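You operate a simulated robot arm through the tools that you are given. There is no shell and no other tool. Be economical: measure what you need, move in short steps, check, and stop when the job is done.

You are at the controls of a simulated robot arm. One attempt, no reset.

TASK
Fit a clean wiper pad and run the oil streak off the belt.
Fine: clean pad from the drawer, old pad on the ledge by section A, drawer shut, belt stopped at panel A.
Where things are to end (x, y in the base frame): wiper pad within 70 mm of [1110, 100].

The check looks at the end state, three seconds after you hand in, the way a careful person would. Anything else that was tipped, shoved, dropped, spilled or broken makes it a failure.

THE ROBOT
A 7-joint arm with a two-finger gripper, hanging from a carriage that runs on a rail from [-483, -1] to [1997, 5] (x, y) and turns from -323 to 364 degrees about z. Base frame: it is fixed where the carriage stands at the start and does not move with it; the origin is on the floor, on the carriage's upright axis, x ahead of it, y to its left, z up. Readings come in mm, degrees, newtons and seconds.
With the tool pointing down near the work surface it reaches from about 100 to 360 mm from the robot's upright axis, wherever it stands. Its first joint turns from -143.0 to 143.0 degrees. Places, roughly: grey drawer [500, 100, 600]; panel a start button [1200, 0, 700]; panel a stop button [1300, 0, 800]. Payload 1.37 kg.
Tool frame: the origin (TCP) lies between the finger pads and is the grasp point; the fingertips stand 16 mm ahead of it; z points along the fingers, y is the line along which they close. The gripper opens to 92 mm. The gripper's body begins 74 mm behind the TCP.
Orientation is told as [roll, pitch, yaw] about the base's x, y, z axes, in that order, counted from this pose: with the fingers straight down and closing along the base's y, the tool's x points along the base's -x, its y along +y and its z along -z.

THE INTERFACE
- The arm moves only by the tool send_rows. Its argument "rows" is a list of rows, each an object (a shift or turn left out is 0, a gripper value left out holds the last) with "translation": the shift along the tool's x, y, z in mm, a list of three; "rotation": the turn, a rotation vector about the tool's x, y, z in degrees, a list of three; "jaw": the gripper command, from -1 (shut) to 1 (fully open), values between in proportion. In form: [{"translation": [dx, dy, dz], "rotation": [wx, wy, wz], "jaw": jaw}, ...]. A call has 1 to 8 rows; each row shifts and turns the commanded pose from where the row before left it, along the tool's axes as they then stand. Each row takes 0.2 s and may step no farther than 50 mm and 8.6 degrees from the row before; otherwise, or with a gripper value out of range, the whole call is refused. A pose out of reach is approached as far as the arm can. The call stops where the force on the tool passes 40 N (or 10 N more than at its start, if that is more) or the arm is blocked; 0.2 s more then pass. The fingers move at their own pace and stop on an object; they squeeze with about 26 N. The grip force told is the motor's: it shows also when the fingers shut on nothing. Time passes only in rows, and 0.2 s behind the last, so rows that do not move let the fingers close. The reply holds the time, the measured pose of the TCP, the force on the tool along the base axes, the opening and the grip force, in the units named above and with some noise, with the torque about the TCP (base axes, N m) and any sound that the robot's microphone picked up.
- Cameras (640 x 400 px; columns grow to the right, rows downward): "scene" is now at [271.6, 20.7, 1827.7]; the picture's right is [0.33, -0.95, 0.00], its down [-0.77, -0.27, -0.57] and it looks along [0.54, 0.19, -0.82] (base axes); focal length 262 px, centre (320, 200). "wrist" rides on the gripper at [71, 19, -111] in the tool frame; the picture's right is [-0.26, 0.97, 0.00], its down [-0.78, -0.21, -0.59] and it looks along [-0.57, -0.15, 0.81] (tool axes); focal length 280 px, centre (320, 200). There is no depth. A picture from a camera that has moved, and an enlarged one, comes with that camera's place and axes in the base frame and with its lens. The place of the scene camera against the robot may be out by one fixed shift of up to 25 mm in any direction.
- camera(camera): a new picture of that camera. It takes no simulated time.
- lift_body(by): slides the trunk up (or, below 0, down) by that many mm; the arm and the scene camera ride with it, the base frame stays. It gives what a move gives, with no picture.
- base_move(legs): drives the robot by 1 to 6 legs, each [ahead, left, turn to the left] in mm, mm and degrees, along the robot's own axes; the way and the turn of a leg run together, so that a leg with both is an arc; at most 1500 mm and 180 degrees a leg. The arm and the cameras ride along, it lands a little off, and it stops where it bumps. It keeps to its track: a leg is cut to what the track allows. It gives what a move gives.
- aim_head(pan, tilt): turns the head with the scene camera to pan (to the left, within 155 degrees either way) and tilt (down, from -29 to 69), counted from straight ahead of the robot. It gives what a move gives.
- close_up(camera, box): a new picture of the part [left, top, right, bottom] of that camera's present view, enlarged. It takes no simulated time.
- sign_off(): hands the job in; it is judged then, once.

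Work in short steps. Places have to be worked out from the pictures, the camera data and where the tool is seen: move nearer, look again, correct. Check each grasp and each placing, and mend what went wrong. You have 120 turns and 82 pictures in all, those below and enlarged ones among them. Open the gripper and draw the arm clear of the work before you hand the job in, unless the task says otherwise; then end with one line.

The tools are called after "Call:" as a command line: name --argument value ..., lists and objects as JSON in quotes. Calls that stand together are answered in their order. send_rows: Moves the arm, as the interface text tells. Its arguments: {"type":"object","properties":{"rows":{"type":"array"}},"required":["rows"]} The other tools are called the same way: lift_body (by) slides the trunk up or down; base_move (legs) drives the base; aim_head (pan, tilt) turns the head that bears the scene camera; camera (camera) takes a picture; close_up (camera, box) takes an enlarged picture of a part of a camera's view; sign_off () hands the job in.

At the start:

```text
t: 0.0
eef_pos: [753.3, 263.9, 1418.7]
tcp_rot: [0.0, 0.0, 0.0]
contact_force: [0.0, -0.1, -0.4]
torque: [0.02, 0.01, 0.02]
opening: 91.6
grasp_force: 0.1
trunk travel left (down, up): [-475.0, 106.0]
robot x, y, heading: [-3.9, -1.2, -0.1]
head pan, tilt: [19.1, 55.1]
```

scene: 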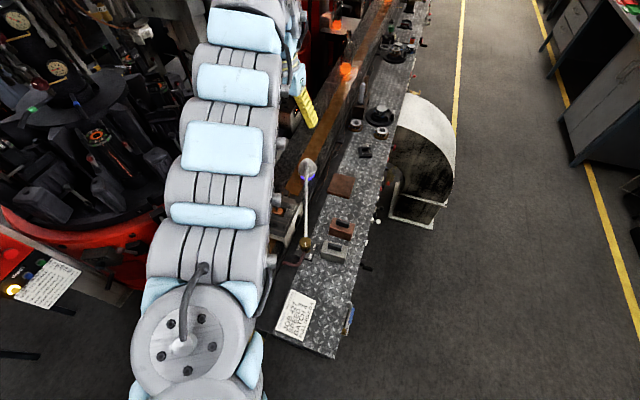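
wrist: 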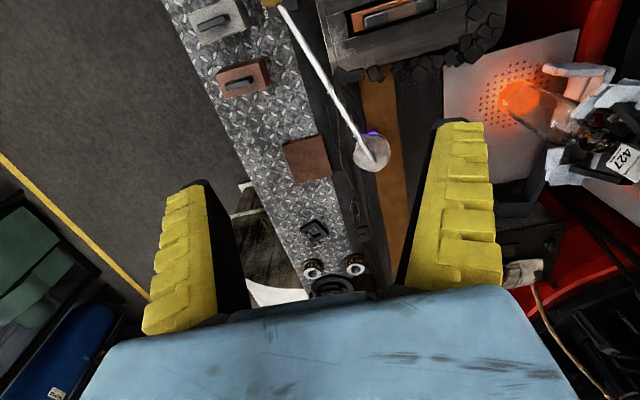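

The scene shows a long bench with a belt, pads, buttons and a card. I'll enlarge the bench area and the card.

Call:
close_up --camera "scene" --box '[240, 130, 400, 360]'

Call:
close_up --camera "scene" --box '[290, 0, 450, 140]'

Call:
close_up --camera "wrist" --box '[160, 0, 520, 310]'

```text
1.74 times, centred on (320, 245) of scene
camera zoom: at [271.6, 20.7, 1827.7], right [0.33, -0.95, 0.0], down [-0.77, -0.27, -0.57], along [0.54, 0.19, -0.82], focal length 455 px, centre (320, 122)
```

zoom: 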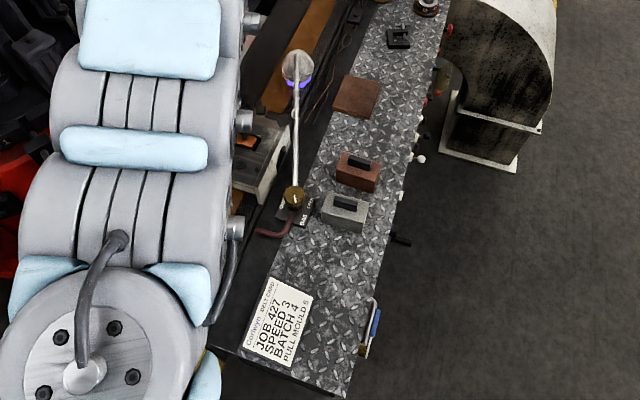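

```text
2.86 times, centred on (370, 70) of scene
camera zoom: at [271.6, 20.7, 1827.7], right [0.33, -0.95, 0.0], down [-0.77, -0.27, -0.57], along [0.54, 0.19, -0.82], focal length 747 px, centre (177, 571)
```

zoom: 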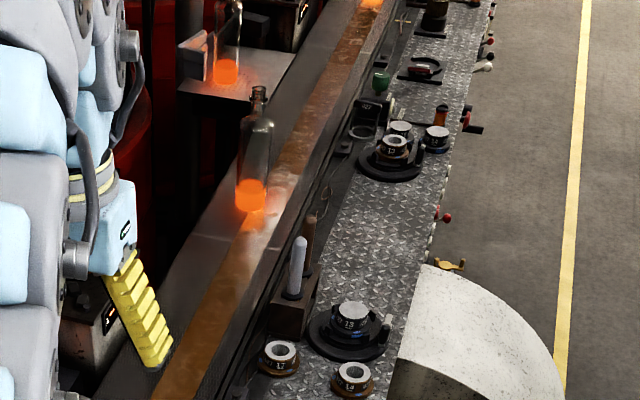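

```text
1.29 times, centred on (340, 155) of wrist
camera zoom: at [683.0, 283.2, 1528.4], right [0.26, 0.97, 0.0], down [0.78, -0.21, 0.59], along [0.57, -0.15, -0.81], focal length 362 px, centre (294, 258)
```

zoom: 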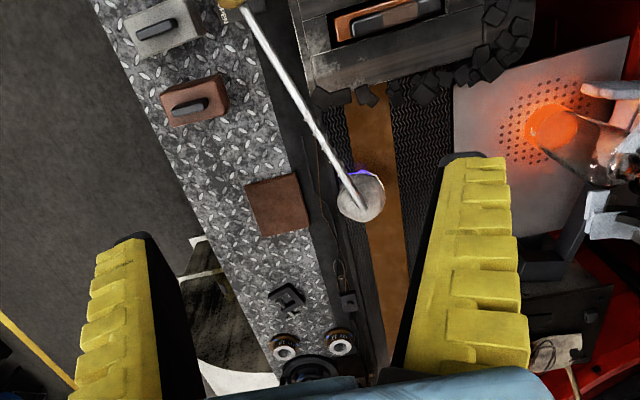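

I need a better overview: turn the head straight ahead and to sides to see bench front, drawer and panels.

Call:
aim_head --pan 10 --tilt 35

Call:
camera --camera "scene"

Call:
close_up --camera "wrist" --box '[300, 0, 480, 110]'

```text
t: 0.8
eef_pos: [752.7, 264.3, 1418.5]
tcp_rot: [0.0, 0.1, 0.0]
contact_force: [-0.9, -0.6, -0.7]
torque: [-0.02, -0.01, 0.01]
opening: 91.9
grasp_force: 0.1
trunk travel left (down, up): [-475.0, 106.0]
robot x, y, heading: [-2.1, 0.7, -0.2]
head pan, tilt: [10.0, 35.0]
```

```text
76 pictures are left
camera scene: at [290.2, 12.5, 1855.9], right [0.17, -0.98, 0.0], down [-0.57, -0.1, -0.82], along [0.81, 0.14, -0.57], focal length 262 px, centre (320, 200)
```

scene: 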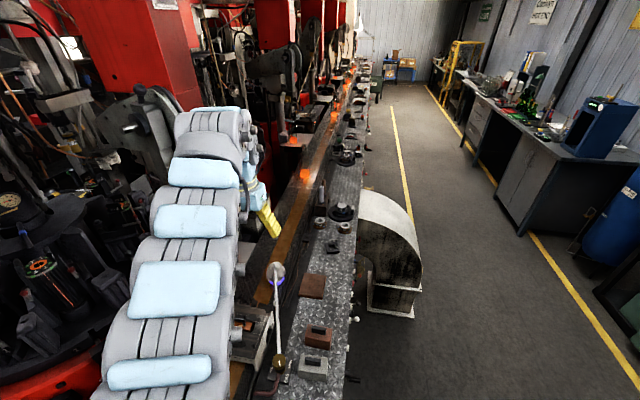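

```text
3.56 times, centred on (390, 55) of wrist
camera zoom: at [683.0, 283.2, 1528.3], right [0.26, 0.97, 0.0], down [0.78, -0.21, 0.59], along [0.57, -0.15, -0.81], focal length 997 px, centre (71, 716)
```

zoom: 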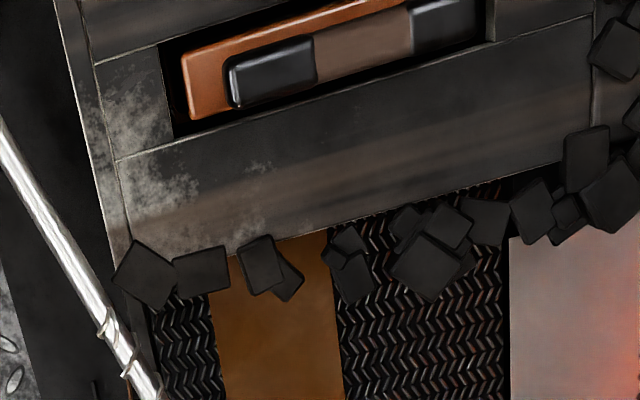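

The bench spans roughly y 0–280 with its front edge toward the aisle. I'll turn the robot toward the aisle and look at the bench front with the head.

Call:
base_move --legs '[[0, 0, -90]]'

Call:
aim_head --pan 110 --tilt 45

Call:
camera --camera "scene"

```text
t: 5.1
eef_pos: [248.5, -759.1, 1418.0]
tcp_rot: [-0.1, 0.0, -91.2]
contact_force: [0.0, -0.5, -0.7]
torque: [0.01, 0.0, -0.02]
opening: 91.6
grasp_force: 0.0
trunk travel left (down, up): [-475.0, 106.0]
robot x, y, heading: [-2.1, 0.8, -91.4]
head pan, tilt: [10.0, 35.0]
```

```text
t: 6.9
eef_pos: [248.1, -758.6, 1419.4]
tcp_rot: [0.0, 0.0, -91.2]
contact_force: [0.2, -0.3, 1.2]
torque: [-0.02, 0.03, 0.03]
opening: 91.9
grasp_force: 0.1
trunk travel left (down, up): [-475.0, 106.0]
robot x, y, heading: [0.3, -0.0, -91.4]
head pan, tilt: [110.0, 45.0]
```

```text
74 pictures are left
camera scene: at [55.9, -196.6, 1841.2], right [0.32, -0.95, 0.0], down [-0.67, -0.23, -0.71], along [0.67, 0.23, -0.71], focal length 262 px, centre (320, 200)
```

scene: 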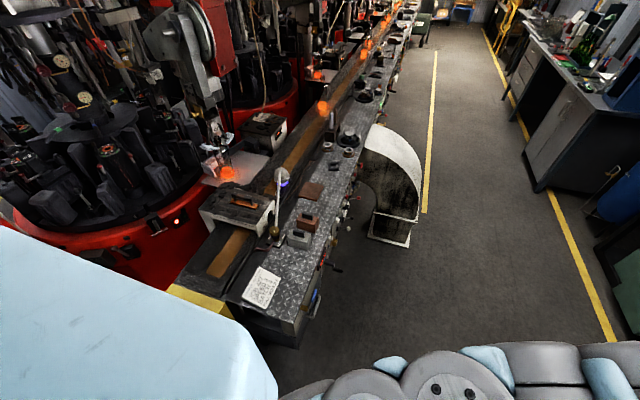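

Call:
close_up --camera "scene" --box '[170, 120, 430, 350]'

Call:
close_up --camera "scene" --box '[240, 170, 360, 330]'

```text
1.74 times, centred on (300, 235) of scene
camera zoom: at [55.9, -196.6, 1841.2], right [0.32, -0.95, 0.0], down [-0.67, -0.23, -0.71], along [0.67, 0.23, -0.71], focal length 455 px, centre (355, 139)
```

zoom: 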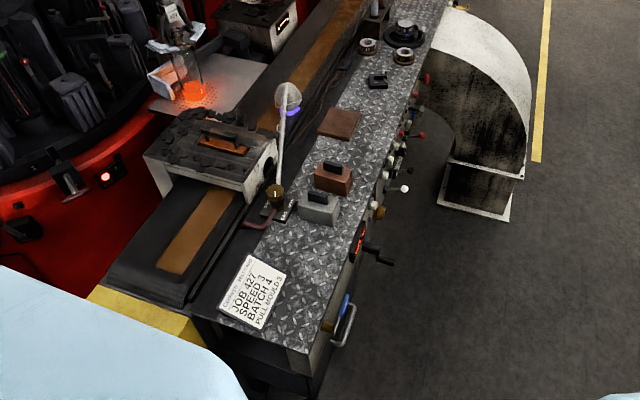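

```text
2.50 times, centred on (300, 250) of scene
camera zoom: at [55.9, -196.6, 1841.2], right [0.32, -0.95, 0.0], down [-0.67, -0.23, -0.71], along [0.67, 0.23, -0.71], focal length 654 px, centre (370, 75)
```

zoom: 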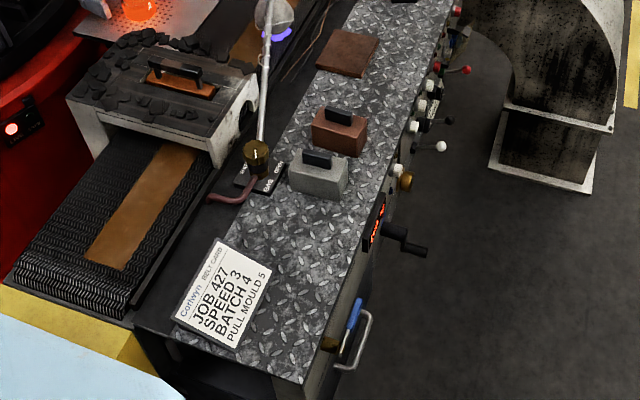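

Bench top triangulates to z≈890, the bridge over the belt with the handled brown pad near (740,400). I'll drive along the rail with arm over the aisle and look at the bench front/panel A.

Call:
base_move --legs '[[0, 900, 0]]'

Call:
aim_head --pan 150 --tilt 60

Call:
camera --camera "scene"

```text
t: 11.7
eef_pos: [1172.7, -757.0, 1418.4]
tcp_rot: [0.0, -0.1, -91.2]
contact_force: [0.3, -0.7, 0.3]
torque: [0.0, 0.03, 0.0]
opening: 91.9
grasp_force: 0.1
trunk travel left (down, up): [-475.0, 106.0]
robot x, y, heading: [928.3, -0.5, -91.5]
head pan, tilt: [110.0, 45.0]
```

```text
t: 12.8
eef_pos: [1174.6, -756.9, 1417.7]
tcp_rot: [0.1, 0.0, -91.1]
contact_force: [0.1, 0.5, -0.5]
torque: [0.0, 0.03, 0.0]
opening: 92.2
grasp_force: 0.1
trunk travel left (down, up): [-475.0, 106.0]
robot x, y, heading: [924.3, 2.0, -91.4]
head pan, tilt: [150.0, 60.0]
```

```text
71 pictures are left
camera scene: at [940.0, -163.7, 1821.7], right [0.85, -0.52, 0.0], down [-0.45, -0.74, -0.5], along [0.26, 0.43, -0.87], focal length 262 px, centre (320, 200)
```

scene: 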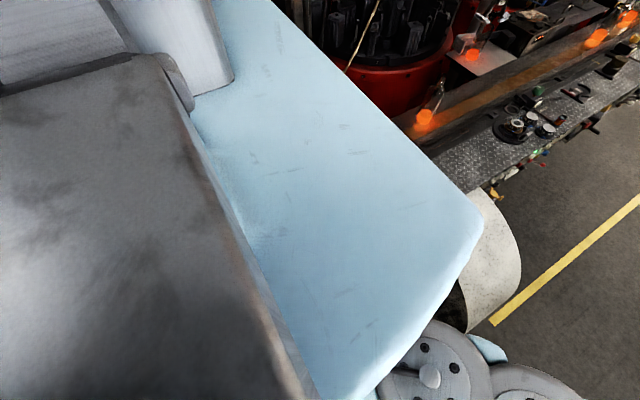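

Call:
base_move --legs '[[0, 0, 46]]'

Call:
aim_head --pan 100 --tilt 62

Call:
camera --camera "scene"

Call:
camera --camera "wrist"

```text
t: 15.3
eef_pos: [1643.1, -347.6, 1418.0]
tcp_rot: [0.0, 0.1, -45.2]
contact_force: [0.3, -0.5, 0.4]
torque: [-0.01, 0.01, -0.03]
opening: 91.7
grasp_force: 0.0
trunk travel left (down, up): [-475.0, 106.0]
robot x, y, heading: [926.5, 0.5, -45.3]
head pan, tilt: [150.0, 60.0]
```

```text
t: 16.5
eef_pos: [1642.7, -349.4, 1419.3]
tcp_rot: [0.0, -0.1, -45.3]
contact_force: [-0.2, 0.3, -0.2]
torque: [0.01, -0.02, -0.05]
opening: 91.6
grasp_force: 0.1
trunk travel left (down, up): [-475.0, 106.0]
robot x, y, heading: [927.1, 3.1, -45.2]
head pan, tilt: [100.0, 62.0]
```

```text
70 pictures are left
camera scene: at [1102.0, -104.6, 1819.4], right [0.82, -0.58, 0.0], down [-0.51, -0.72, -0.47], along [0.27, 0.38, -0.88], focal length 262 px, centre (320, 200)
```

scene: 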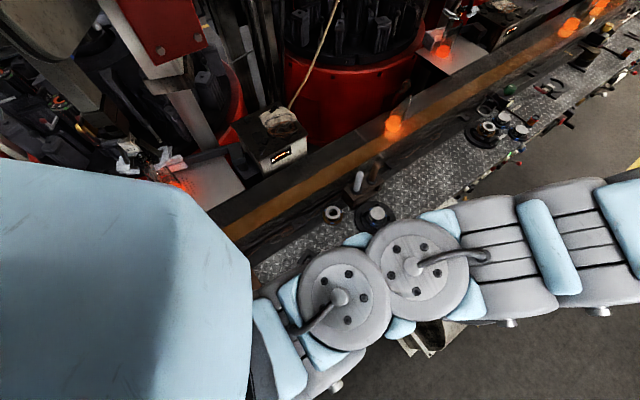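

```text
69 pictures are left
camera wrist: at [1608.3, -284.1, 1528.3], right [0.87, 0.49, 0.0], down [0.4, -0.7, 0.59], along [0.29, -0.51, -0.81], focal length 280 px, centre (320, 200)
```

wrist: 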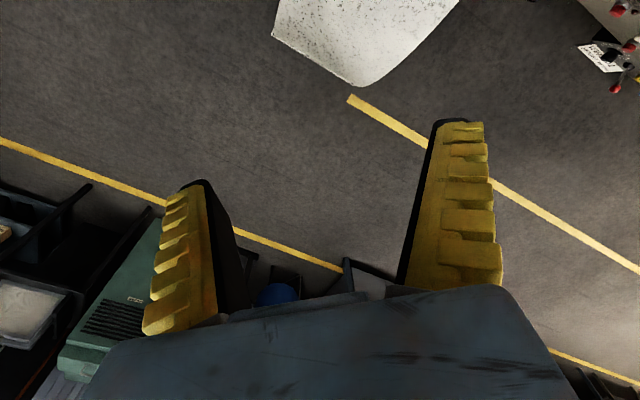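

The arm blocks the head camera, so I'll use the wrist camera: rotate the tool so its camera looks toward +y at the bench front from over the aisle.

Call:
send_rows --rows '[{"rotation": [0, 0, -8.5]}, {"rotation": [0, 0, -8.5]}, {"rotation": [0, 0, -8.5]}, {"rotation": [0, 0, -8.5]}, {"rotation": [0, 0, -8.5]}, {"rotation": [0, 0, -8.5]}, {"rotation": [0, 0, -8.5]}, {"rotation": [0, 0, -8.5]}]'

Call:
send_rows --rows '[{"rotation": [0, 0, -8.5]}, {"rotation": [0, 0, -8.5]}, {"rotation": [0, 0, -8.5]}, {"rotation": [0, 0, -8.5]}, {"rotation": [0, 0, -8.5]}, {"rotation": [0, 0, -8.5]}, {"rotation": [0, 0, -8.5]}, {"rotation": [0, 0, -8.5]}]'

Call:
lift_body --by -300

Call:
camera --camera "wrist"

```text
t: 18.3
eef_pos: [1644.3, -347.4, 1418.3]
tcp_rot: [0.0, 0.0, 22.9]
contact_force: [-0.5, 0.5, 0.0]
torque: [-0.01, 0.0, 0.01]
opening: 91.8
grasp_force: 0.1
trunk travel left (down, up): [-475.0, 106.0]
robot x, y, heading: [926.6, 0.3, -45.1]
head pan, tilt: [100.0, 62.0]
```

```text
t: 20.1
eef_pos: [1644.2, -346.4, 1417.5]
tcp_rot: [0.0, 0.0, 90.8]
contact_force: [0.5, 1.8, -0.5]
torque: [0.0, 0.02, 0.01]
opening: 92.3
grasp_force: 0.1
trunk travel left (down, up): [-475.0, 106.0]
robot x, y, heading: [928.8, 2.5, -45.6]
head pan, tilt: [100.0, 62.0]
```

```text
t: 23.1
eef_pos: [1644.5, -348.6, 1118.4]
tcp_rot: [0.0, -0.1, 90.7]
contact_force: [0.5, 0.1, 0.2]
torque: [-0.01, 0.05, -0.02]
opening: 91.8
grasp_force: 0.0
trunk travel left (down, up): [-175.0, 406.0]
robot x, y, heading: [929.6, 2.2, -45.2]
head pan, tilt: [100.0, 62.0]
```

```text
68 pictures are left
camera wrist: at [1626.1, -419.1, 1228.4], right [-0.97, 0.25, 0.0], down [0.2, 0.78, 0.59], along [0.15, 0.57, -0.81], focal length 280 px, centre (320, 200)
```

wrist: 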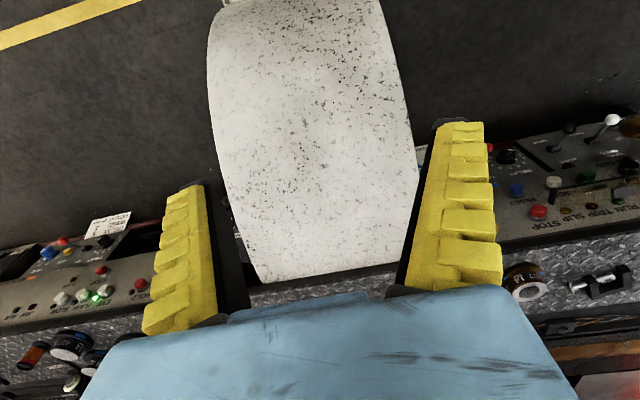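

Sloped panels are seen; panel A ("RUN TRIP SLIP STOP") is at x≈1260. I'll raise a bit, move the base back ~390 mm along the rail and look again.

Call:
lift_body --by 100

Call:
base_move --legs '[[-290, -290, 0]]'

Call:
camera --camera "wrist"

```text
t: 24.4
eef_pos: [1644.3, -348.5, 1219.3]
tcp_rot: [0.0, 0.0, 90.7]
contact_force: [-0.4, 0.2, -0.5]
torque: [0.04, 0.0, 0.01]
opening: 91.9
grasp_force: 0.0
trunk travel left (down, up): [-275.0, 306.0]
robot x, y, heading: [926.0, 1.6, -45.3]
head pan, tilt: [100.0, 62.0]
```

```text
t: 27.0
eef_pos: [1230.4, -349.2, 1219.3]
tcp_rot: [0.0, -0.1, 90.8]
contact_force: [-0.1, -0.1, -0.3]
torque: [0.04, 0.03, 0.01]
opening: 92.0
grasp_force: 0.2
trunk travel left (down, up): [-275.0, 306.0]
robot x, y, heading: [512.7, 4.4, -45.2]
head pan, tilt: [100.0, 62.0]
```

```text
67 pictures are left
camera wrist: at [1211.9, -420.7, 1328.3], right [-0.97, 0.25, 0.0], down [0.2, 0.78, 0.59], along [0.15, 0.57, -0.81], focal length 280 px, centre (320, 200)
```

wrist: 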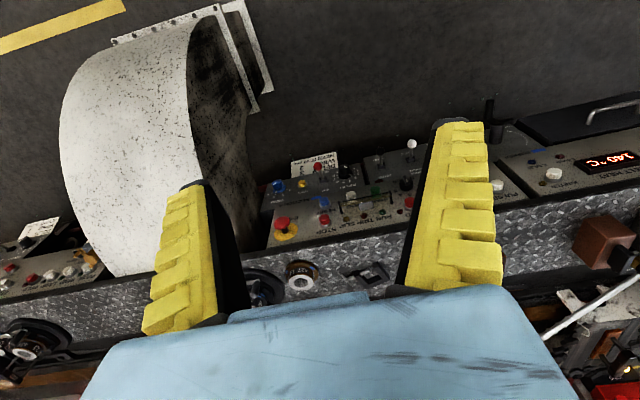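

Call:
close_up --camera "wrist" --box '[230, 130, 430, 250]'

Call:
close_up --camera "wrist" --box '[460, 90, 640, 210]'

```text
3.20 times, centred on (330, 190) of wrist
camera zoom: at [1211.9, -420.7, 1328.3], right [-0.97, 0.25, 0.0], down [0.2, 0.78, 0.59], along [0.15, 0.57, -0.81], focal length 897 px, centre (288, 232)
```

zoom: 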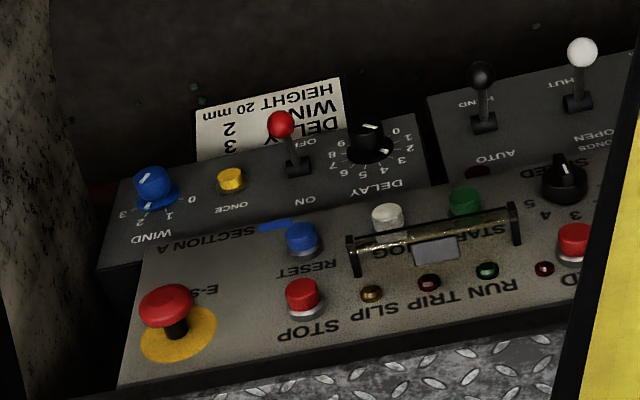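

```text
3.33 times, centred on (550, 150) of wrist
camera zoom: at [1211.9, -420.7, 1328.3], right [-0.97, 0.25, 0.0], down [0.2, 0.78, 0.59], along [0.15, 0.57, -0.81], focal length 935 px, centre (-447, 367)
```

zoom: 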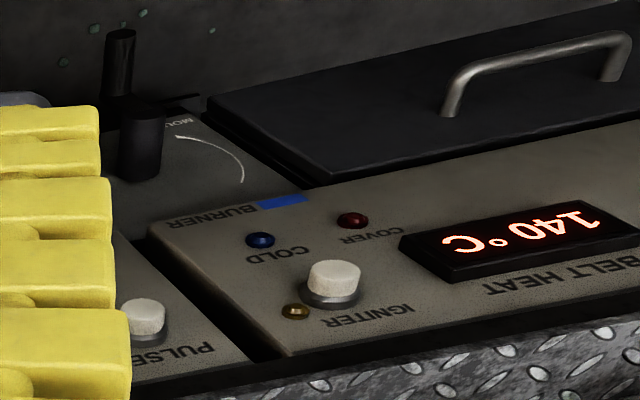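

Panel A is readable: STOP, RESET, JOG and a START behind a bar. Now shift back another 400 mm for the drawer end.

Call:
base_move --legs '[[-250, -250, 0]]'

Call:
camera --camera "wrist"

Call:
close_up --camera "wrist" --box '[210, 100, 430, 290]'

Call:
close_up --camera "wrist" --box '[470, 60, 640, 400]'

```text
t: 29.2
eef_pos: [877.5, -350.0, 1219.1]
tcp_rot: [0.0, 0.0, 90.7]
contact_force: [0.2, 0.1, 0.7]
torque: [-0.03, 0.0, 0.0]
opening: 92.3
grasp_force: 0.0
trunk travel left (down, up): [-275.0, 306.0]
robot x, y, heading: [161.1, 0.8, -45.4]
head pan, tilt: [100.0, 62.0]
```

```text
64 pictures are left
camera wrist: at [859.4, -421.9, 1328.3], right [-0.97, 0.25, 0.0], down [0.2, 0.78, 0.59], along [0.15, 0.57, -0.81], focal length 280 px, centre (320, 200)
```

wrist: 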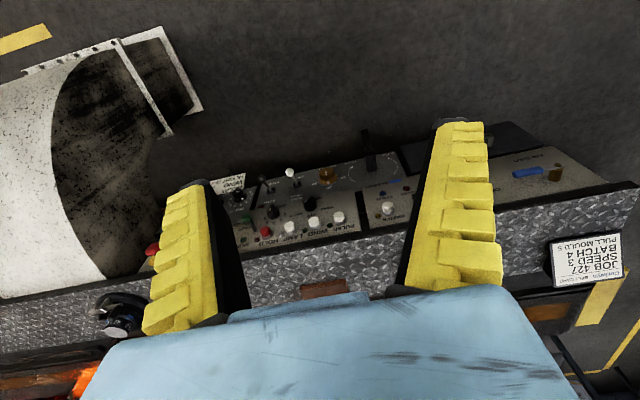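

```text
2.11 times, centred on (320, 195) of wrist
camera zoom: at [859.4, -421.9, 1328.3], right [-0.97, 0.25, 0.0], down [0.2, 0.78, 0.59], along [0.15, 0.57, -0.81], focal length 590 px, centre (320, 210)
```

zoom: 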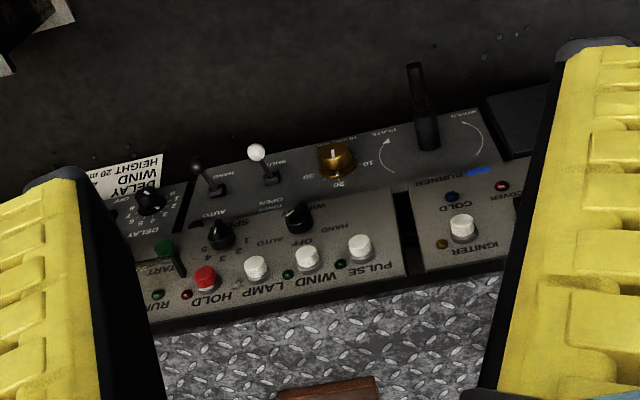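

```text
1.18 times, centred on (555, 230) of wrist
camera zoom: at [859.4, -421.9, 1328.3], right [-0.97, 0.25, 0.0], down [0.2, 0.78, 0.59], along [0.15, 0.57, -0.81], focal length 330 px, centre (44, 165)
```

zoom: 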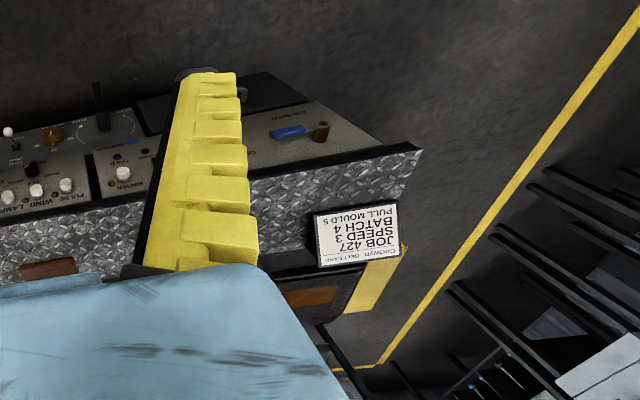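

Call:
base_move --legs '[[-200, -200, 0]]'

Call:
lift_body --by -100

Call:
camera --camera "wrist"

Call:
close_up --camera "wrist" --box '[220, 100, 430, 300]'

```text
t: 31.2
eef_pos: [599.4, -350.8, 1218.5]
tcp_rot: [0.0, 0.1, 90.8]
contact_force: [-0.3, 0.1, 0.6]
torque: [0.0, -0.02, -0.01]
opening: 91.9
grasp_force: 0.0
trunk travel left (down, up): [-275.0, 306.0]
robot x, y, heading: [-114.1, -1.4, -45.2]
head pan, tilt: [100.0, 62.0]
```

```text
t: 32.5
eef_pos: [600.0, -350.2, 1118.6]
tcp_rot: [0.0, 0.0, 90.7]
contact_force: [-0.7, 0.0, -0.2]
torque: [0.01, 0.03, 0.0]
opening: 91.9
grasp_force: 0.0
trunk travel left (down, up): [-175.0, 406.0]
robot x, y, heading: [-118.5, -1.2, -45.3]
head pan, tilt: [100.0, 62.0]
```

```text
61 pictures are left
camera wrist: at [582.3, -421.1, 1228.4], right [-0.97, 0.25, 0.0], down [0.2, 0.78, 0.59], along [0.15, 0.57, -0.81], focal length 280 px, centre (320, 200)
```

wrist: 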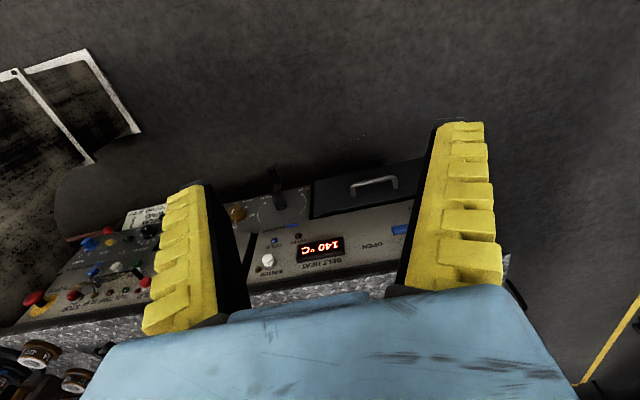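

```text
2.00 times, centred on (325, 200) of wrist
camera zoom: at [582.3, -421.1, 1228.4], right [-0.97, 0.25, 0.0], down [0.2, 0.78, 0.59], along [0.15, 0.57, -0.81], focal length 561 px, centre (310, 200)
```

zoom: 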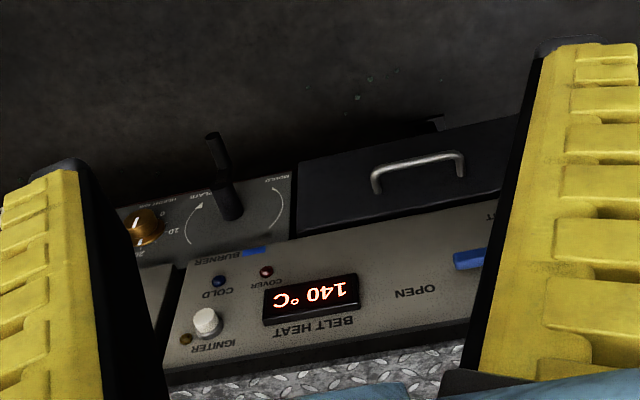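

Triangulating two wrist views: the drawer handle is a bar along x near (548, 0, 615); STOP near (1311,-4,819). I'll orient the tool for grasping the bar: yaw back to 0, then roll so the fingers point toward +y.

Call:
send_rows --rows '[{"rotation": [0, 0, 8.5]}, {"rotation": [0, 0, 8.5]}, {"rotation": [0, 0, 8.5]}, {"rotation": [0, 0, 8.5]}, {"rotation": [0, 0, 8.5]}, {"rotation": [0, 0, 8.5]}, {"rotation": [0, 0, 8.5]}, {"rotation": [0, 0, 8.5]}]'

Call:
send_rows --rows '[{"rotation": [0, 0, 8.5]}, {"rotation": [0, 0, 8.5]}, {"rotation": [0, 0, 5.7]}, {"rotation": [-8.5, 0, 0]}, {"rotation": [-8.5, 0, 0]}, {"rotation": [-8.5, 0, 0]}, {"rotation": [-8.5, 0, 0]}, {"rotation": [-8.5, 0, 0]}]'

Call:
send_rows --rows '[{"rotation": [-8.5, 0, 0]}, {"rotation": [-8.5, 0, 0]}]'

Call:
camera --camera "wrist"

```text
t: 34.3
eef_pos: [599.8, -350.8, 1118.2]
tcp_rot: [0.0, 0.0, 22.6]
contact_force: [0.2, 0.0, -0.6]
torque: [-0.01, 0.05, 0.0]
opening: 92.0
grasp_force: 0.0
trunk travel left (down, up): [-175.0, 406.0]
robot x, y, heading: [-121.3, 1.5, -45.3]
head pan, tilt: [100.0, 62.0]
```

```text
t: 36.1
eef_pos: [595.6, -347.1, 1107.8]
tcp_rot: [11.4, 0.0, -0.1]
contact_force: [-0.7, 0.0, -0.1]
torque: [-0.02, 0.03, 0.01]
opening: 91.8
grasp_force: 0.0
out of reach, approached as far as the arm can: row 4, 5, 6, 7, 8
trunk travel left (down, up): [-175.0, 406.0]
robot x, y, heading: [-118.3, 1.1, -45.2]
head pan, tilt: [100.0, 62.0]
```

```text
t: 36.7
eef_pos: [595.9, -348.0, 1107.5]
tcp_rot: [11.4, 0.0, 0.1]
contact_force: [0.5, -0.5, -0.3]
torque: [0.02, 0.0, 0.03]
opening: 91.9
grasp_force: 0.1
out of reach, approached as far as the arm can: row 1, 2
trunk travel left (down, up): [-175.0, 406.0]
robot x, y, heading: [-120.6, -0.1, -45.4]
head pan, tilt: [100.0, 62.0]
```

```text
59 pictures are left
camera wrist: at [525.1, -351.2, 1219.6], right [0.26, 0.95, 0.19], down [0.78, -0.32, 0.54], along [0.57, 0.01, -0.82], focal length 280 px, centre (320, 200)
```

wrist: 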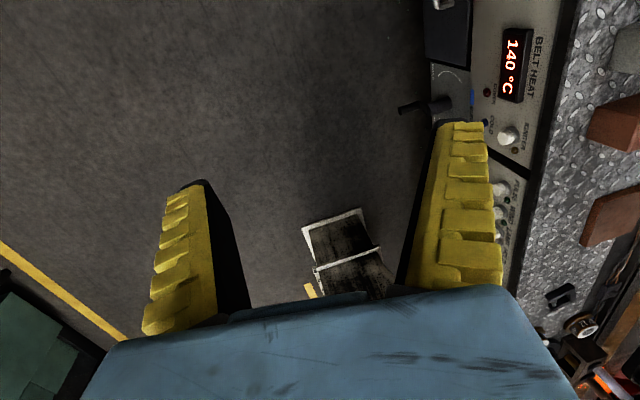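

Too far out to roll; I'll pull the hand back along -x and see which roll it then adopts.

Call:
send_rows --rows '[{"translation": [50, 0, 0]}, {"translation": [50, 0, 0]}, {"translation": [50, 0, 0]}, {"translation": [50, 0, 0]}, {"translation": [50, 0, 0]}, {"translation": [50, 0, 0]}, {"translation": [50, 0, 0]}, {"translation": [0, 0, 0]}]'

```text
t: 38.5
eef_pos: [454.9, -369.2, 1079.3]
tcp_rot: [11.3, 0.0, -0.1]
contact_force: [-0.6, -0.3, 0.1]
torque: [0.05, -0.03, -0.05]
opening: 92.0
grasp_force: 0.0
out of reach, approached as far as the arm can: row 1, 2, 4, 5, 6, 7
trunk travel left (down, up): [-175.0, 406.0]
robot x, y, heading: [-116.5, -2.7, -45.3]
head pan, tilt: [100.0, 62.0]
```

Call:
send_rows --rows '[{"rotation": [8.5, 0, 0]}, {"rotation": [2.8, 0, 0]}, {"translation": [50, 0, 0]}, {"translation": [50, 0, 0]}, {"translation": [50, 0, 0]}, {"translation": [0, 50, 0]}, {"translation": [0, 50, 0]}]'

```text
t: 40.1
eef_pos: [467.3, -388.6, 1083.8]
tcp_rot: [5.8, -0.6, 0.1]
contact_force: [0.6, 0.7, 0.8]
torque: [-0.08, 0.04, 0.03]
opening: 91.9
grasp_force: 0.0
out of reach, approached as far as the arm can: row 1, 2, 3, 4, 5, 6, 7
trunk travel left (down, up): [-175.0, 406.0]
robot x, y, heading: [-112.7, 3.6, -45.2]
head pan, tilt: [100.0, 62.0]
```

Call:
send_rows --rows '[{"rotation": [8.5, 0, 0]}, {"rotation": [8.5, 0, 0]}, {"rotation": [8.5, 0, 0]}, {"rotation": [8.5, 0, 0]}, {"rotation": [8.5, 0, 0]}, {"rotation": [5.7, 0, 0]}, {"translation": [0, 0, 0]}]'

```text
t: 41.7
eef_pos: [466.6, -392.5, 1083.0]
tcp_rot: [2.9, -0.2, 0.0]
contact_force: [0.1, 0.0, -0.7]
torque: [-0.01, -0.01, -0.03]
opening: 91.8
grasp_force: 0.1
out of reach, approached as far as the arm can: row 1, 2, 3, 4, 5, 6
trunk travel left (down, up): [-175.0, 406.0]
robot x, y, heading: [-119.9, -0.5, -45.3]
head pan, tilt: [100.0, 62.0]
```

The arm seems to have a minimum shoulder distance, so coming closer requires going lower. I'll descend in the free aisle.

Call:
send_rows --rows '[{"translation": [0, 0, 45]}, {"translation": [0, 0, 45]}, {"translation": [0, 0, 45]}, {"translation": [0, 0, 45]}, {"translation": [0, 0, 45]}, {"translation": [0, 0, 45]}, {"translation": [0, 0, 45]}]'

```text
t: 43.3
eef_pos: [501.8, -382.9, 823.4]
tcp_rot: [2.9, -0.3, 0.0]
contact_force: [-0.1, -0.4, 0.5]
torque: [0.05, 0.02, 0.01]
opening: 91.8
grasp_force: 0.0
out of reach, approached as far as the arm can: row 1, 2
trunk travel left (down, up): [-175.0, 406.0]
robot x, y, heading: [-121.8, 2.6, -45.2]
head pan, tilt: [100.0, 62.0]
```

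Call:
send_rows --rows '[{"rotation": [-8.5, 0, 0]}, {"rotation": [-8.5, 0, 0]}, {"rotation": [-8.5, 0, 0]}, {"rotation": [-8.5, 0, 0]}, {"rotation": [-8.5, 0, 0]}, {"rotation": [-8.5, 0, 0]}]'

```text
t: 44.7
eef_pos: [471.3, -338.0, 854.7]
tcp_rot: [54.0, -0.3, 0.0]
contact_force: [0.3, 0.7, -0.1]
torque: [-0.04, 0.05, 0.02]
opening: 92.1
grasp_force: 0.0
out of reach, approached as far as the arm can: row 4, 5, 6
trunk travel left (down, up): [-175.0, 406.0]
robot x, y, heading: [-119.0, -1.6, -45.2]
head pan, tilt: [100.0, 62.0]
```

Roll 54° achieved. Lower the trunk by 150 and shift the base so the hand is ~x 520, then look.

Call:
lift_body --by -150

Call:
camera --camera "wrist"

```text
t: 46.5
eef_pos: [470.8, -338.2, 703.8]
tcp_rot: [53.9, -0.2, 0.1]
contact_force: [0.3, 0.2, 0.6]
torque: [-0.05, 0.02, 0.01]
opening: 91.9
grasp_force: 0.1
trunk travel left (down, up): [-25.0, 556.0]
robot x, y, heading: [-115.8, 4.5, -45.3]
head pan, tilt: [100.0, 62.0]
```

```text
58 pictures are left
camera wrist: at [399.4, -416.6, 783.2], right [0.26, 0.57, 0.78], down [0.78, -0.6, 0.18], along [0.57, 0.56, -0.6], focal length 280 px, centre (320, 200)
```

wrist: 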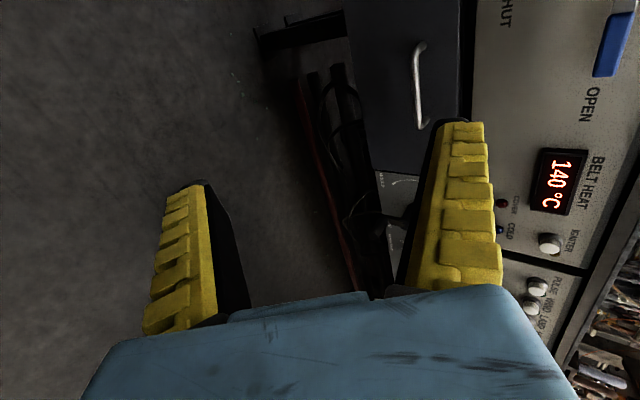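

Handle confirmed: bar from x≈487 to 608, centre (547,-3,614). I'll roll further toward horizontal and set the jaw partly open.

Call:
send_rows --rows '[{"rotation": [-8.5, 0, 0], "jaw": 0.3}, {"rotation": [-8.5, 0, 0]}, {"rotation": [-8.5, 0, 0]}]'

Call:
base_move --legs '[[52, 52, 0]]'

```text
t: 47.3
eef_pos: [468.4, -248.3, 757.6]
tcp_rot: [76.7, -0.2, 0.0]
contact_force: [-0.5, 0.8, 0.8]
torque: [0.01, 0.0, -0.01]
opening: 62.3
grasp_force: 2.0
out of reach, approached as far as the arm can: row 1, 2, 3
trunk travel left (down, up): [-25.0, 556.0]
robot x, y, heading: [-115.2, -2.1, -45.4]
head pan, tilt: [100.0, 62.0]
```

```text
t: 48.3
eef_pos: [542.1, -246.9, 757.0]
tcp_rot: [76.6, -0.1, 0.0]
contact_force: [-0.2, -0.9, 0.4]
torque: [-0.03, 0.05, 0.02]
opening: 62.0
grasp_force: 2.4
trunk travel left (down, up): [-25.0, 556.0]
robot x, y, heading: [-44.9, 3.0, -45.2]
head pan, tilt: [100.0, 62.0]
```

Call:
send_rows --rows '[{"translation": [0, -34, 8]}, {"translation": [0, -34, 8]}, {"translation": [0, -34, 8]}, {"translation": [0, -34, 8]}]'

Call:
camera --camera "wrist"

```text
t: 49.3
eef_pos: [548.6, -227.6, 704.0]
tcp_rot: [76.6, -0.2, 0.0]
contact_force: [0.8, 0.5, -0.1]
torque: [-0.04, -0.01, 0.01]
opening: 62.7
grasp_force: 1.1
out of reach, approached as far as the arm can: row 1, 2, 3, 4
trunk travel left (down, up): [-25.0, 556.0]
robot x, y, heading: [-45.6, 0.4, -45.2]
head pan, tilt: [100.0, 62.0]
```

```text
57 pictures are left
camera wrist: at [477.9, -330.9, 747.1], right [0.26, 0.22, 0.94], down [0.78, -0.62, -0.07], along [0.57, 0.75, -0.34], focal length 280 px, centre (320, 200)
```

wrist: 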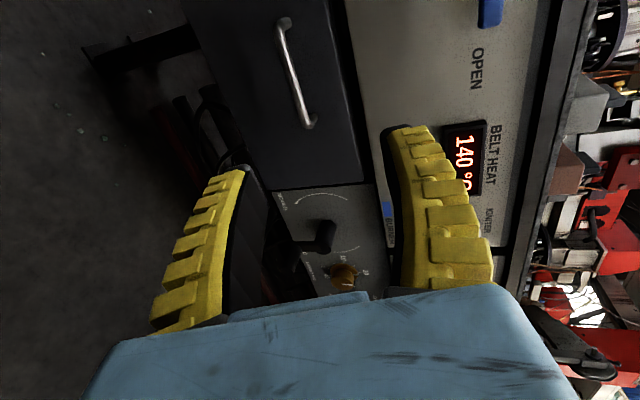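

Reach limited by radius; I'll retract the hand toward the base while descending, then drive the base forward.

Call:
send_rows --rows '[{"translation": [50, 0, 0]}, {"translation": [50, 0, 0]}, {"translation": [40, -20, 5]}, {"translation": [40, -20, 5]}, {"translation": [20, -20, 5]}]'

```text
t: 50.5
eef_pos: [348.1, -229.0, 641.7]
tcp_rot: [76.5, -0.2, 0.0]
contact_force: [-0.2, 0.4, -0.3]
torque: [0.04, -0.03, -0.02]
opening: 62.5
grasp_force: 2.2
trunk travel left (down, up): [-25.0, 556.0]
robot x, y, heading: [-49.3, -0.4, -45.5]
head pan, tilt: [100.0, 62.0]
```

Call:
base_move --legs '[[141, 141, 0]]'

Call:
camera --camera "wrist"

```text
t: 52.1
eef_pos: [546.4, -227.3, 642.9]
tcp_rot: [76.6, -0.2, 0.1]
contact_force: [0.8, -0.3, 0.6]
torque: [0.0, -0.01, 0.04]
opening: 62.3
grasp_force: 1.8
trunk travel left (down, up): [-25.0, 556.0]
robot x, y, heading: [152.4, -1.9, -45.0]
head pan, tilt: [100.0, 62.0]
```

```text
56 pictures are left
camera wrist: at [476.0, -330.2, 686.6], right [0.26, 0.22, 0.94], down [0.78, -0.62, -0.07], along [0.57, 0.75, -0.34], focal length 280 px, centre (320, 200)
```

wrist: 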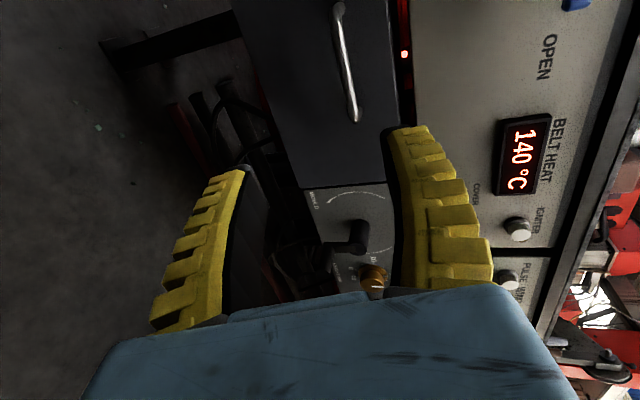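

Bar triangulates to (543,0,619). Advance toward it, stopping ~40 mm short to look.

Call:
send_rows --rows '[{"translation": [0, 28, 0]}, {"translation": [0, 0, 45]}, {"translation": [0, 0, 45]}, {"translation": [0, 0, 45]}, {"translation": [0, 0, 40]}]'

Call:
camera --camera "wrist"

```text
t: 53.3
eef_pos: [562.8, -65.0, 604.9]
tcp_rot: [76.6, -0.2, 0.2]
contact_force: [-1.7, -0.1, 0.0]
torque: [0.0, -0.03, -0.05]
opening: 62.3
grasp_force: 1.5
out of reach, approached as far as the arm can: row 3, 4, 5
trunk travel left (down, up): [-25.0, 556.0]
robot x, y, heading: [148.3, 1.3, -45.1]
head pan, tilt: [100.0, 62.0]
```

```text
55 pictures are left
camera wrist: at [492.0, -168.4, 648.5], right [0.26, 0.22, 0.94], down [0.78, -0.62, -0.07], along [0.57, 0.75, -0.33], focal length 280 px, centre (320, 200)
```

wrist: 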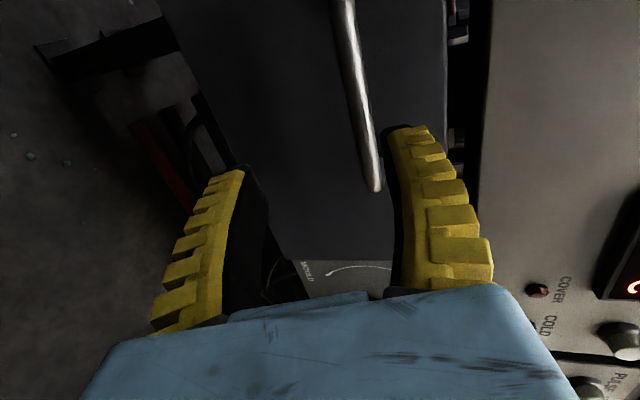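

Now it's hitting minimum radius; drive the base back 80 mm and re-extend.

Call:
base_move --legs '[[-57, -57, 0]]'

Call:
send_rows --rows '[{"translation": [-35, 5, 0]}, {"translation": [-30, 5, 0]}, {"translation": [0, 0, 0]}]'

```text
t: 54.4
eef_pos: [483.4, -67.6, 606.1]
tcp_rot: [76.8, -0.1, 0.1]
contact_force: [-0.7, -0.4, -0.9]
torque: [0.02, -0.02, -0.03]
opening: 62.3
grasp_force: 1.5
trunk travel left (down, up): [-25.0, 556.0]
robot x, y, heading: [73.8, -3.6, -45.3]
head pan, tilt: [100.0, 62.0]
```

```text
t: 55.1
eef_pos: [546.7, -63.9, 617.3]
tcp_rot: [76.8, -0.1, 0.1]
contact_force: [0.2, -0.3, -0.2]
torque: [-0.02, 0.03, -0.03]
opening: 62.2
grasp_force: 1.5
trunk travel left (down, up): [-25.0, 556.0]
robot x, y, heading: [74.2, 2.0, -45.8]
head pan, tilt: [100.0, 62.0]
```

Call:
send_rows --rows '[{"translation": [0, 17, 0]}, {"translation": [0, 0, 30]}, {"translation": [0, 0, 24]}, {"translation": [0, 0, 0]}]'

Call:
camera --camera "wrist"

```text
t: 56.1
eef_pos: [549.4, -6.8, 618.8]
tcp_rot: [76.7, -0.2, 0.0]
contact_force: [-0.3, -0.5, 0.2]
torque: [-0.04, 0.03, 0.01]
opening: 62.3
grasp_force: 1.7
trunk travel left (down, up): [-25.0, 556.0]
robot x, y, heading: [73.4, 1.5, -45.4]
head pan, tilt: [100.0, 62.0]
```

```text
54 pictures are left
camera wrist: at [478.2, -110.5, 661.3], right [0.26, 0.22, 0.94], down [0.78, -0.62, -0.07], along [0.57, 0.75, -0.33], focal length 280 px, centre (320, 200)
```

wrist: 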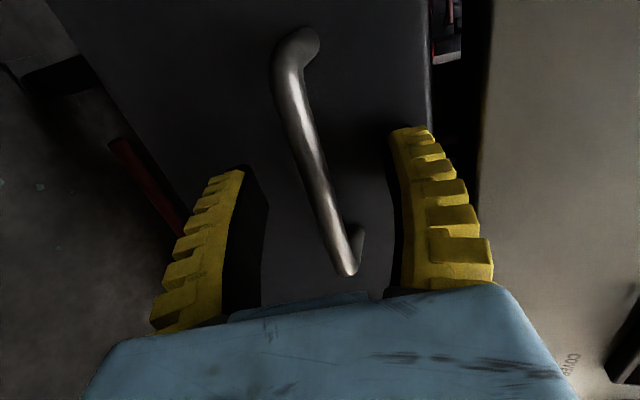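

The bar lies between the fingers; close on it.

Call:
send_rows --rows '[{"jaw": -1}, {}, {}, {}]'

```text
t: 57.1
eef_pos: [549.2, -5.7, 618.2]
tcp_rot: [76.7, -0.2, 0.1]
contact_force: [-1.2, 2.8, 11.6]
torque: [-0.09, -0.03, 0.03]
opening: 0.0
grasp_force: 26.3
trunk travel left (down, up): [-25.0, 556.0]
robot x, y, heading: [73.6, -0.3, -45.4]
head pan, tilt: [100.0, 62.0]
```

Call:
camera --camera "wrist"

```text
53 pictures are left
camera wrist: at [478.4, -109.7, 661.6], right [0.26, 0.22, 0.94], down [0.78, -0.62, -0.07], along [0.57, 0.75, -0.33], focal length 280 px, centre (320, 200)
```

wrist: 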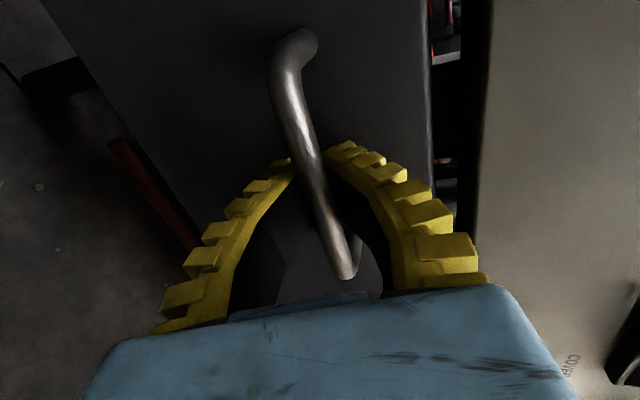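

The tips closed behind the bar, caging it. Pull gently along -y.

Call:
send_rows --rows '[{"translation": [0, -5, -20]}, {"translation": [0, -5, -20]}, {"translation": [0, -7, -29]}]'

Call:
camera --camera "wrist"

```text
t: 58.0
eef_pos: [548.0, -84.6, 618.5]
tcp_rot: [76.6, -0.2, 0.0]
contact_force: [0.5, -5.2, -0.8]
torque: [0.01, 0.01, 0.0]
opening: 0.2
grasp_force: 26.0
trunk travel left (down, up): [-25.0, 556.0]
robot x, y, heading: [73.3, 0.7, -45.4]
head pan, tilt: [100.0, 62.0]
```

```text
52 pictures are left
camera wrist: at [477.6, -187.0, 661.2], right [0.26, 0.23, 0.94], down [0.78, -0.62, -0.07], along [0.57, 0.75, -0.34], focal length 280 px, centre (320, 200)
```

wrist: 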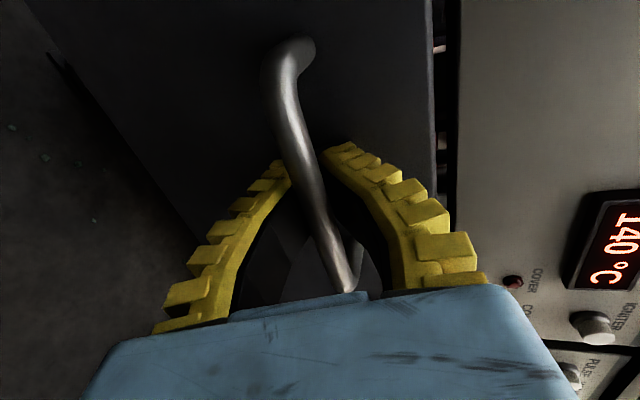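

The drawer follows. Pull another ~150 mm.

Call:
send_rows --rows '[{"translation": [0, -7, -29]}, {"translation": [0, -7, -29]}, {"translation": [0, -7, -29]}, {"translation": [0, -7, -29]}, {"translation": [0, -7, -29]}]'

Call:
camera --camera "wrist"

```text
t: 59.1
eef_pos: [545.7, -233.4, 619.1]
tcp_rot: [76.5, 0.0, -0.1]
contact_force: [-0.4, -3.0, -2.1]
torque: [-0.02, -0.02, 0.0]
opening: 0.2
grasp_force: 26.4
trunk travel left (down, up): [-25.0, 556.0]
robot x, y, heading: [72.8, -1.4, -45.5]
head pan, tilt: [100.0, 62.0]
```

```text
51 pictures are left
camera wrist: at [476.9, -336.1, 662.0], right [0.26, 0.23, 0.94], down [0.78, -0.62, -0.07], along [0.57, 0.75, -0.34], focal length 280 px, centre (320, 200)
```

wrist: 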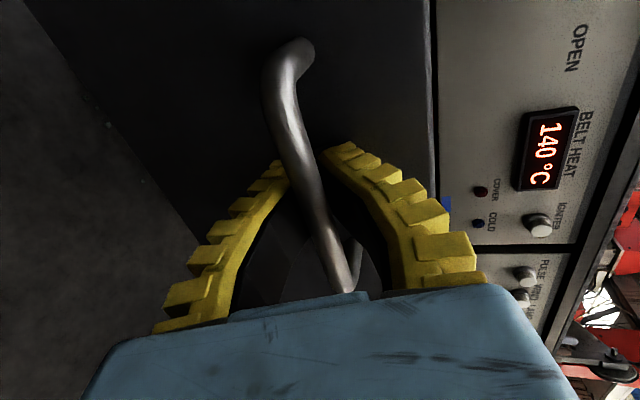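

Drawer is out ~228 mm with low resistance. Open the fingers and back off, then look with the head camera.

Call:
send_rows --rows '[{"jaw": 0.3}, {}, {"translation": [0, -5, -35]}, {"translation": [0, -5, -35]}]'

Call:
aim_head --pan 70 --tilt 55

Call:
camera --camera "scene"

```text
t: 60.1
eef_pos: [547.3, -272.7, 621.8]
tcp_rot: [76.9, -0.2, 0.2]
contact_force: [-0.3, 0.8, -0.4]
torque: [0.02, 0.0, 0.0]
opening: 62.4
grasp_force: 2.1
out of reach, approached as far as the arm can: row 4
trunk travel left (down, up): [-25.0, 556.0]
robot x, y, heading: [70.7, -1.1, -45.3]
head pan, tilt: [100.0, 62.0]
```

```text
t: 61.1
eef_pos: [547.2, -276.1, 622.9]
tcp_rot: [76.7, -0.2, 0.1]
contact_force: [0.4, -0.3, -0.2]
torque: [-0.02, 0.0, 0.0]
opening: 62.3
grasp_force: 1.7
trunk travel left (down, up): [-25.0, 556.0]
robot x, y, heading: [73.9, -0.5, -45.5]
head pan, tilt: [70.0, 55.0]
```

```text
50 pictures are left
camera scene: at [277.2, -129.0, 1377.8], right [0.42, -0.91, 0.0], down [-0.74, -0.34, -0.57], along [0.52, 0.24, -0.82], focal length 262 px, centre (320, 200)
```

scene: 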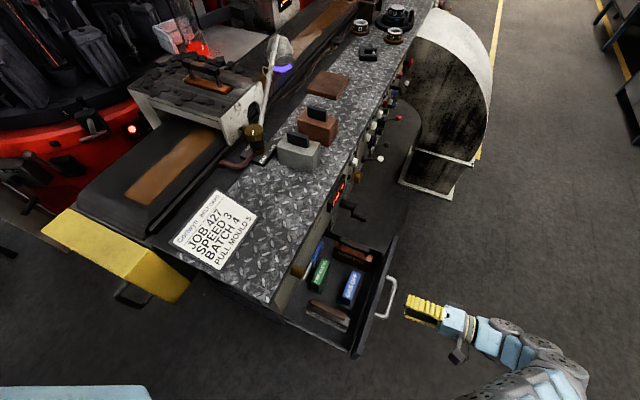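

Excellent view. Zoom in on the drawer contents and the bridge over the belt.

Call:
close_up --camera "scene" --box '[280, 220, 410, 360]'

Call:
close_up --camera "scene" --box '[120, 20, 380, 190]'

```text
2.86 times, centred on (345, 290) of scene
camera zoom: at [277.2, -129.0, 1377.8], right [0.42, -0.91, 0.0], down [-0.74, -0.34, -0.57], along [0.52, 0.24, -0.82], focal length 747 px, centre (249, -57)
```

zoom: 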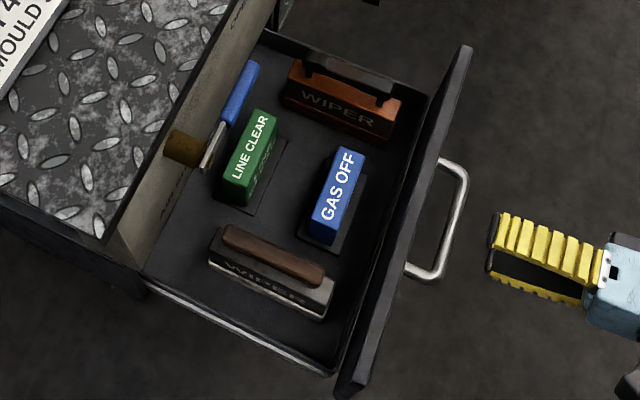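

```text
2.35 times, centred on (250, 105) of scene
camera zoom: at [277.2, -129.0, 1377.8], right [0.42, -0.91, 0.0], down [-0.74, -0.34, -0.57], along [0.52, 0.24, -0.82], focal length 615 px, centre (485, 424)
```

zoom: 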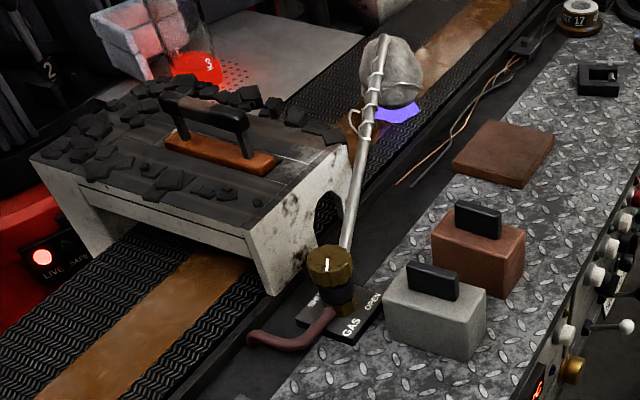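

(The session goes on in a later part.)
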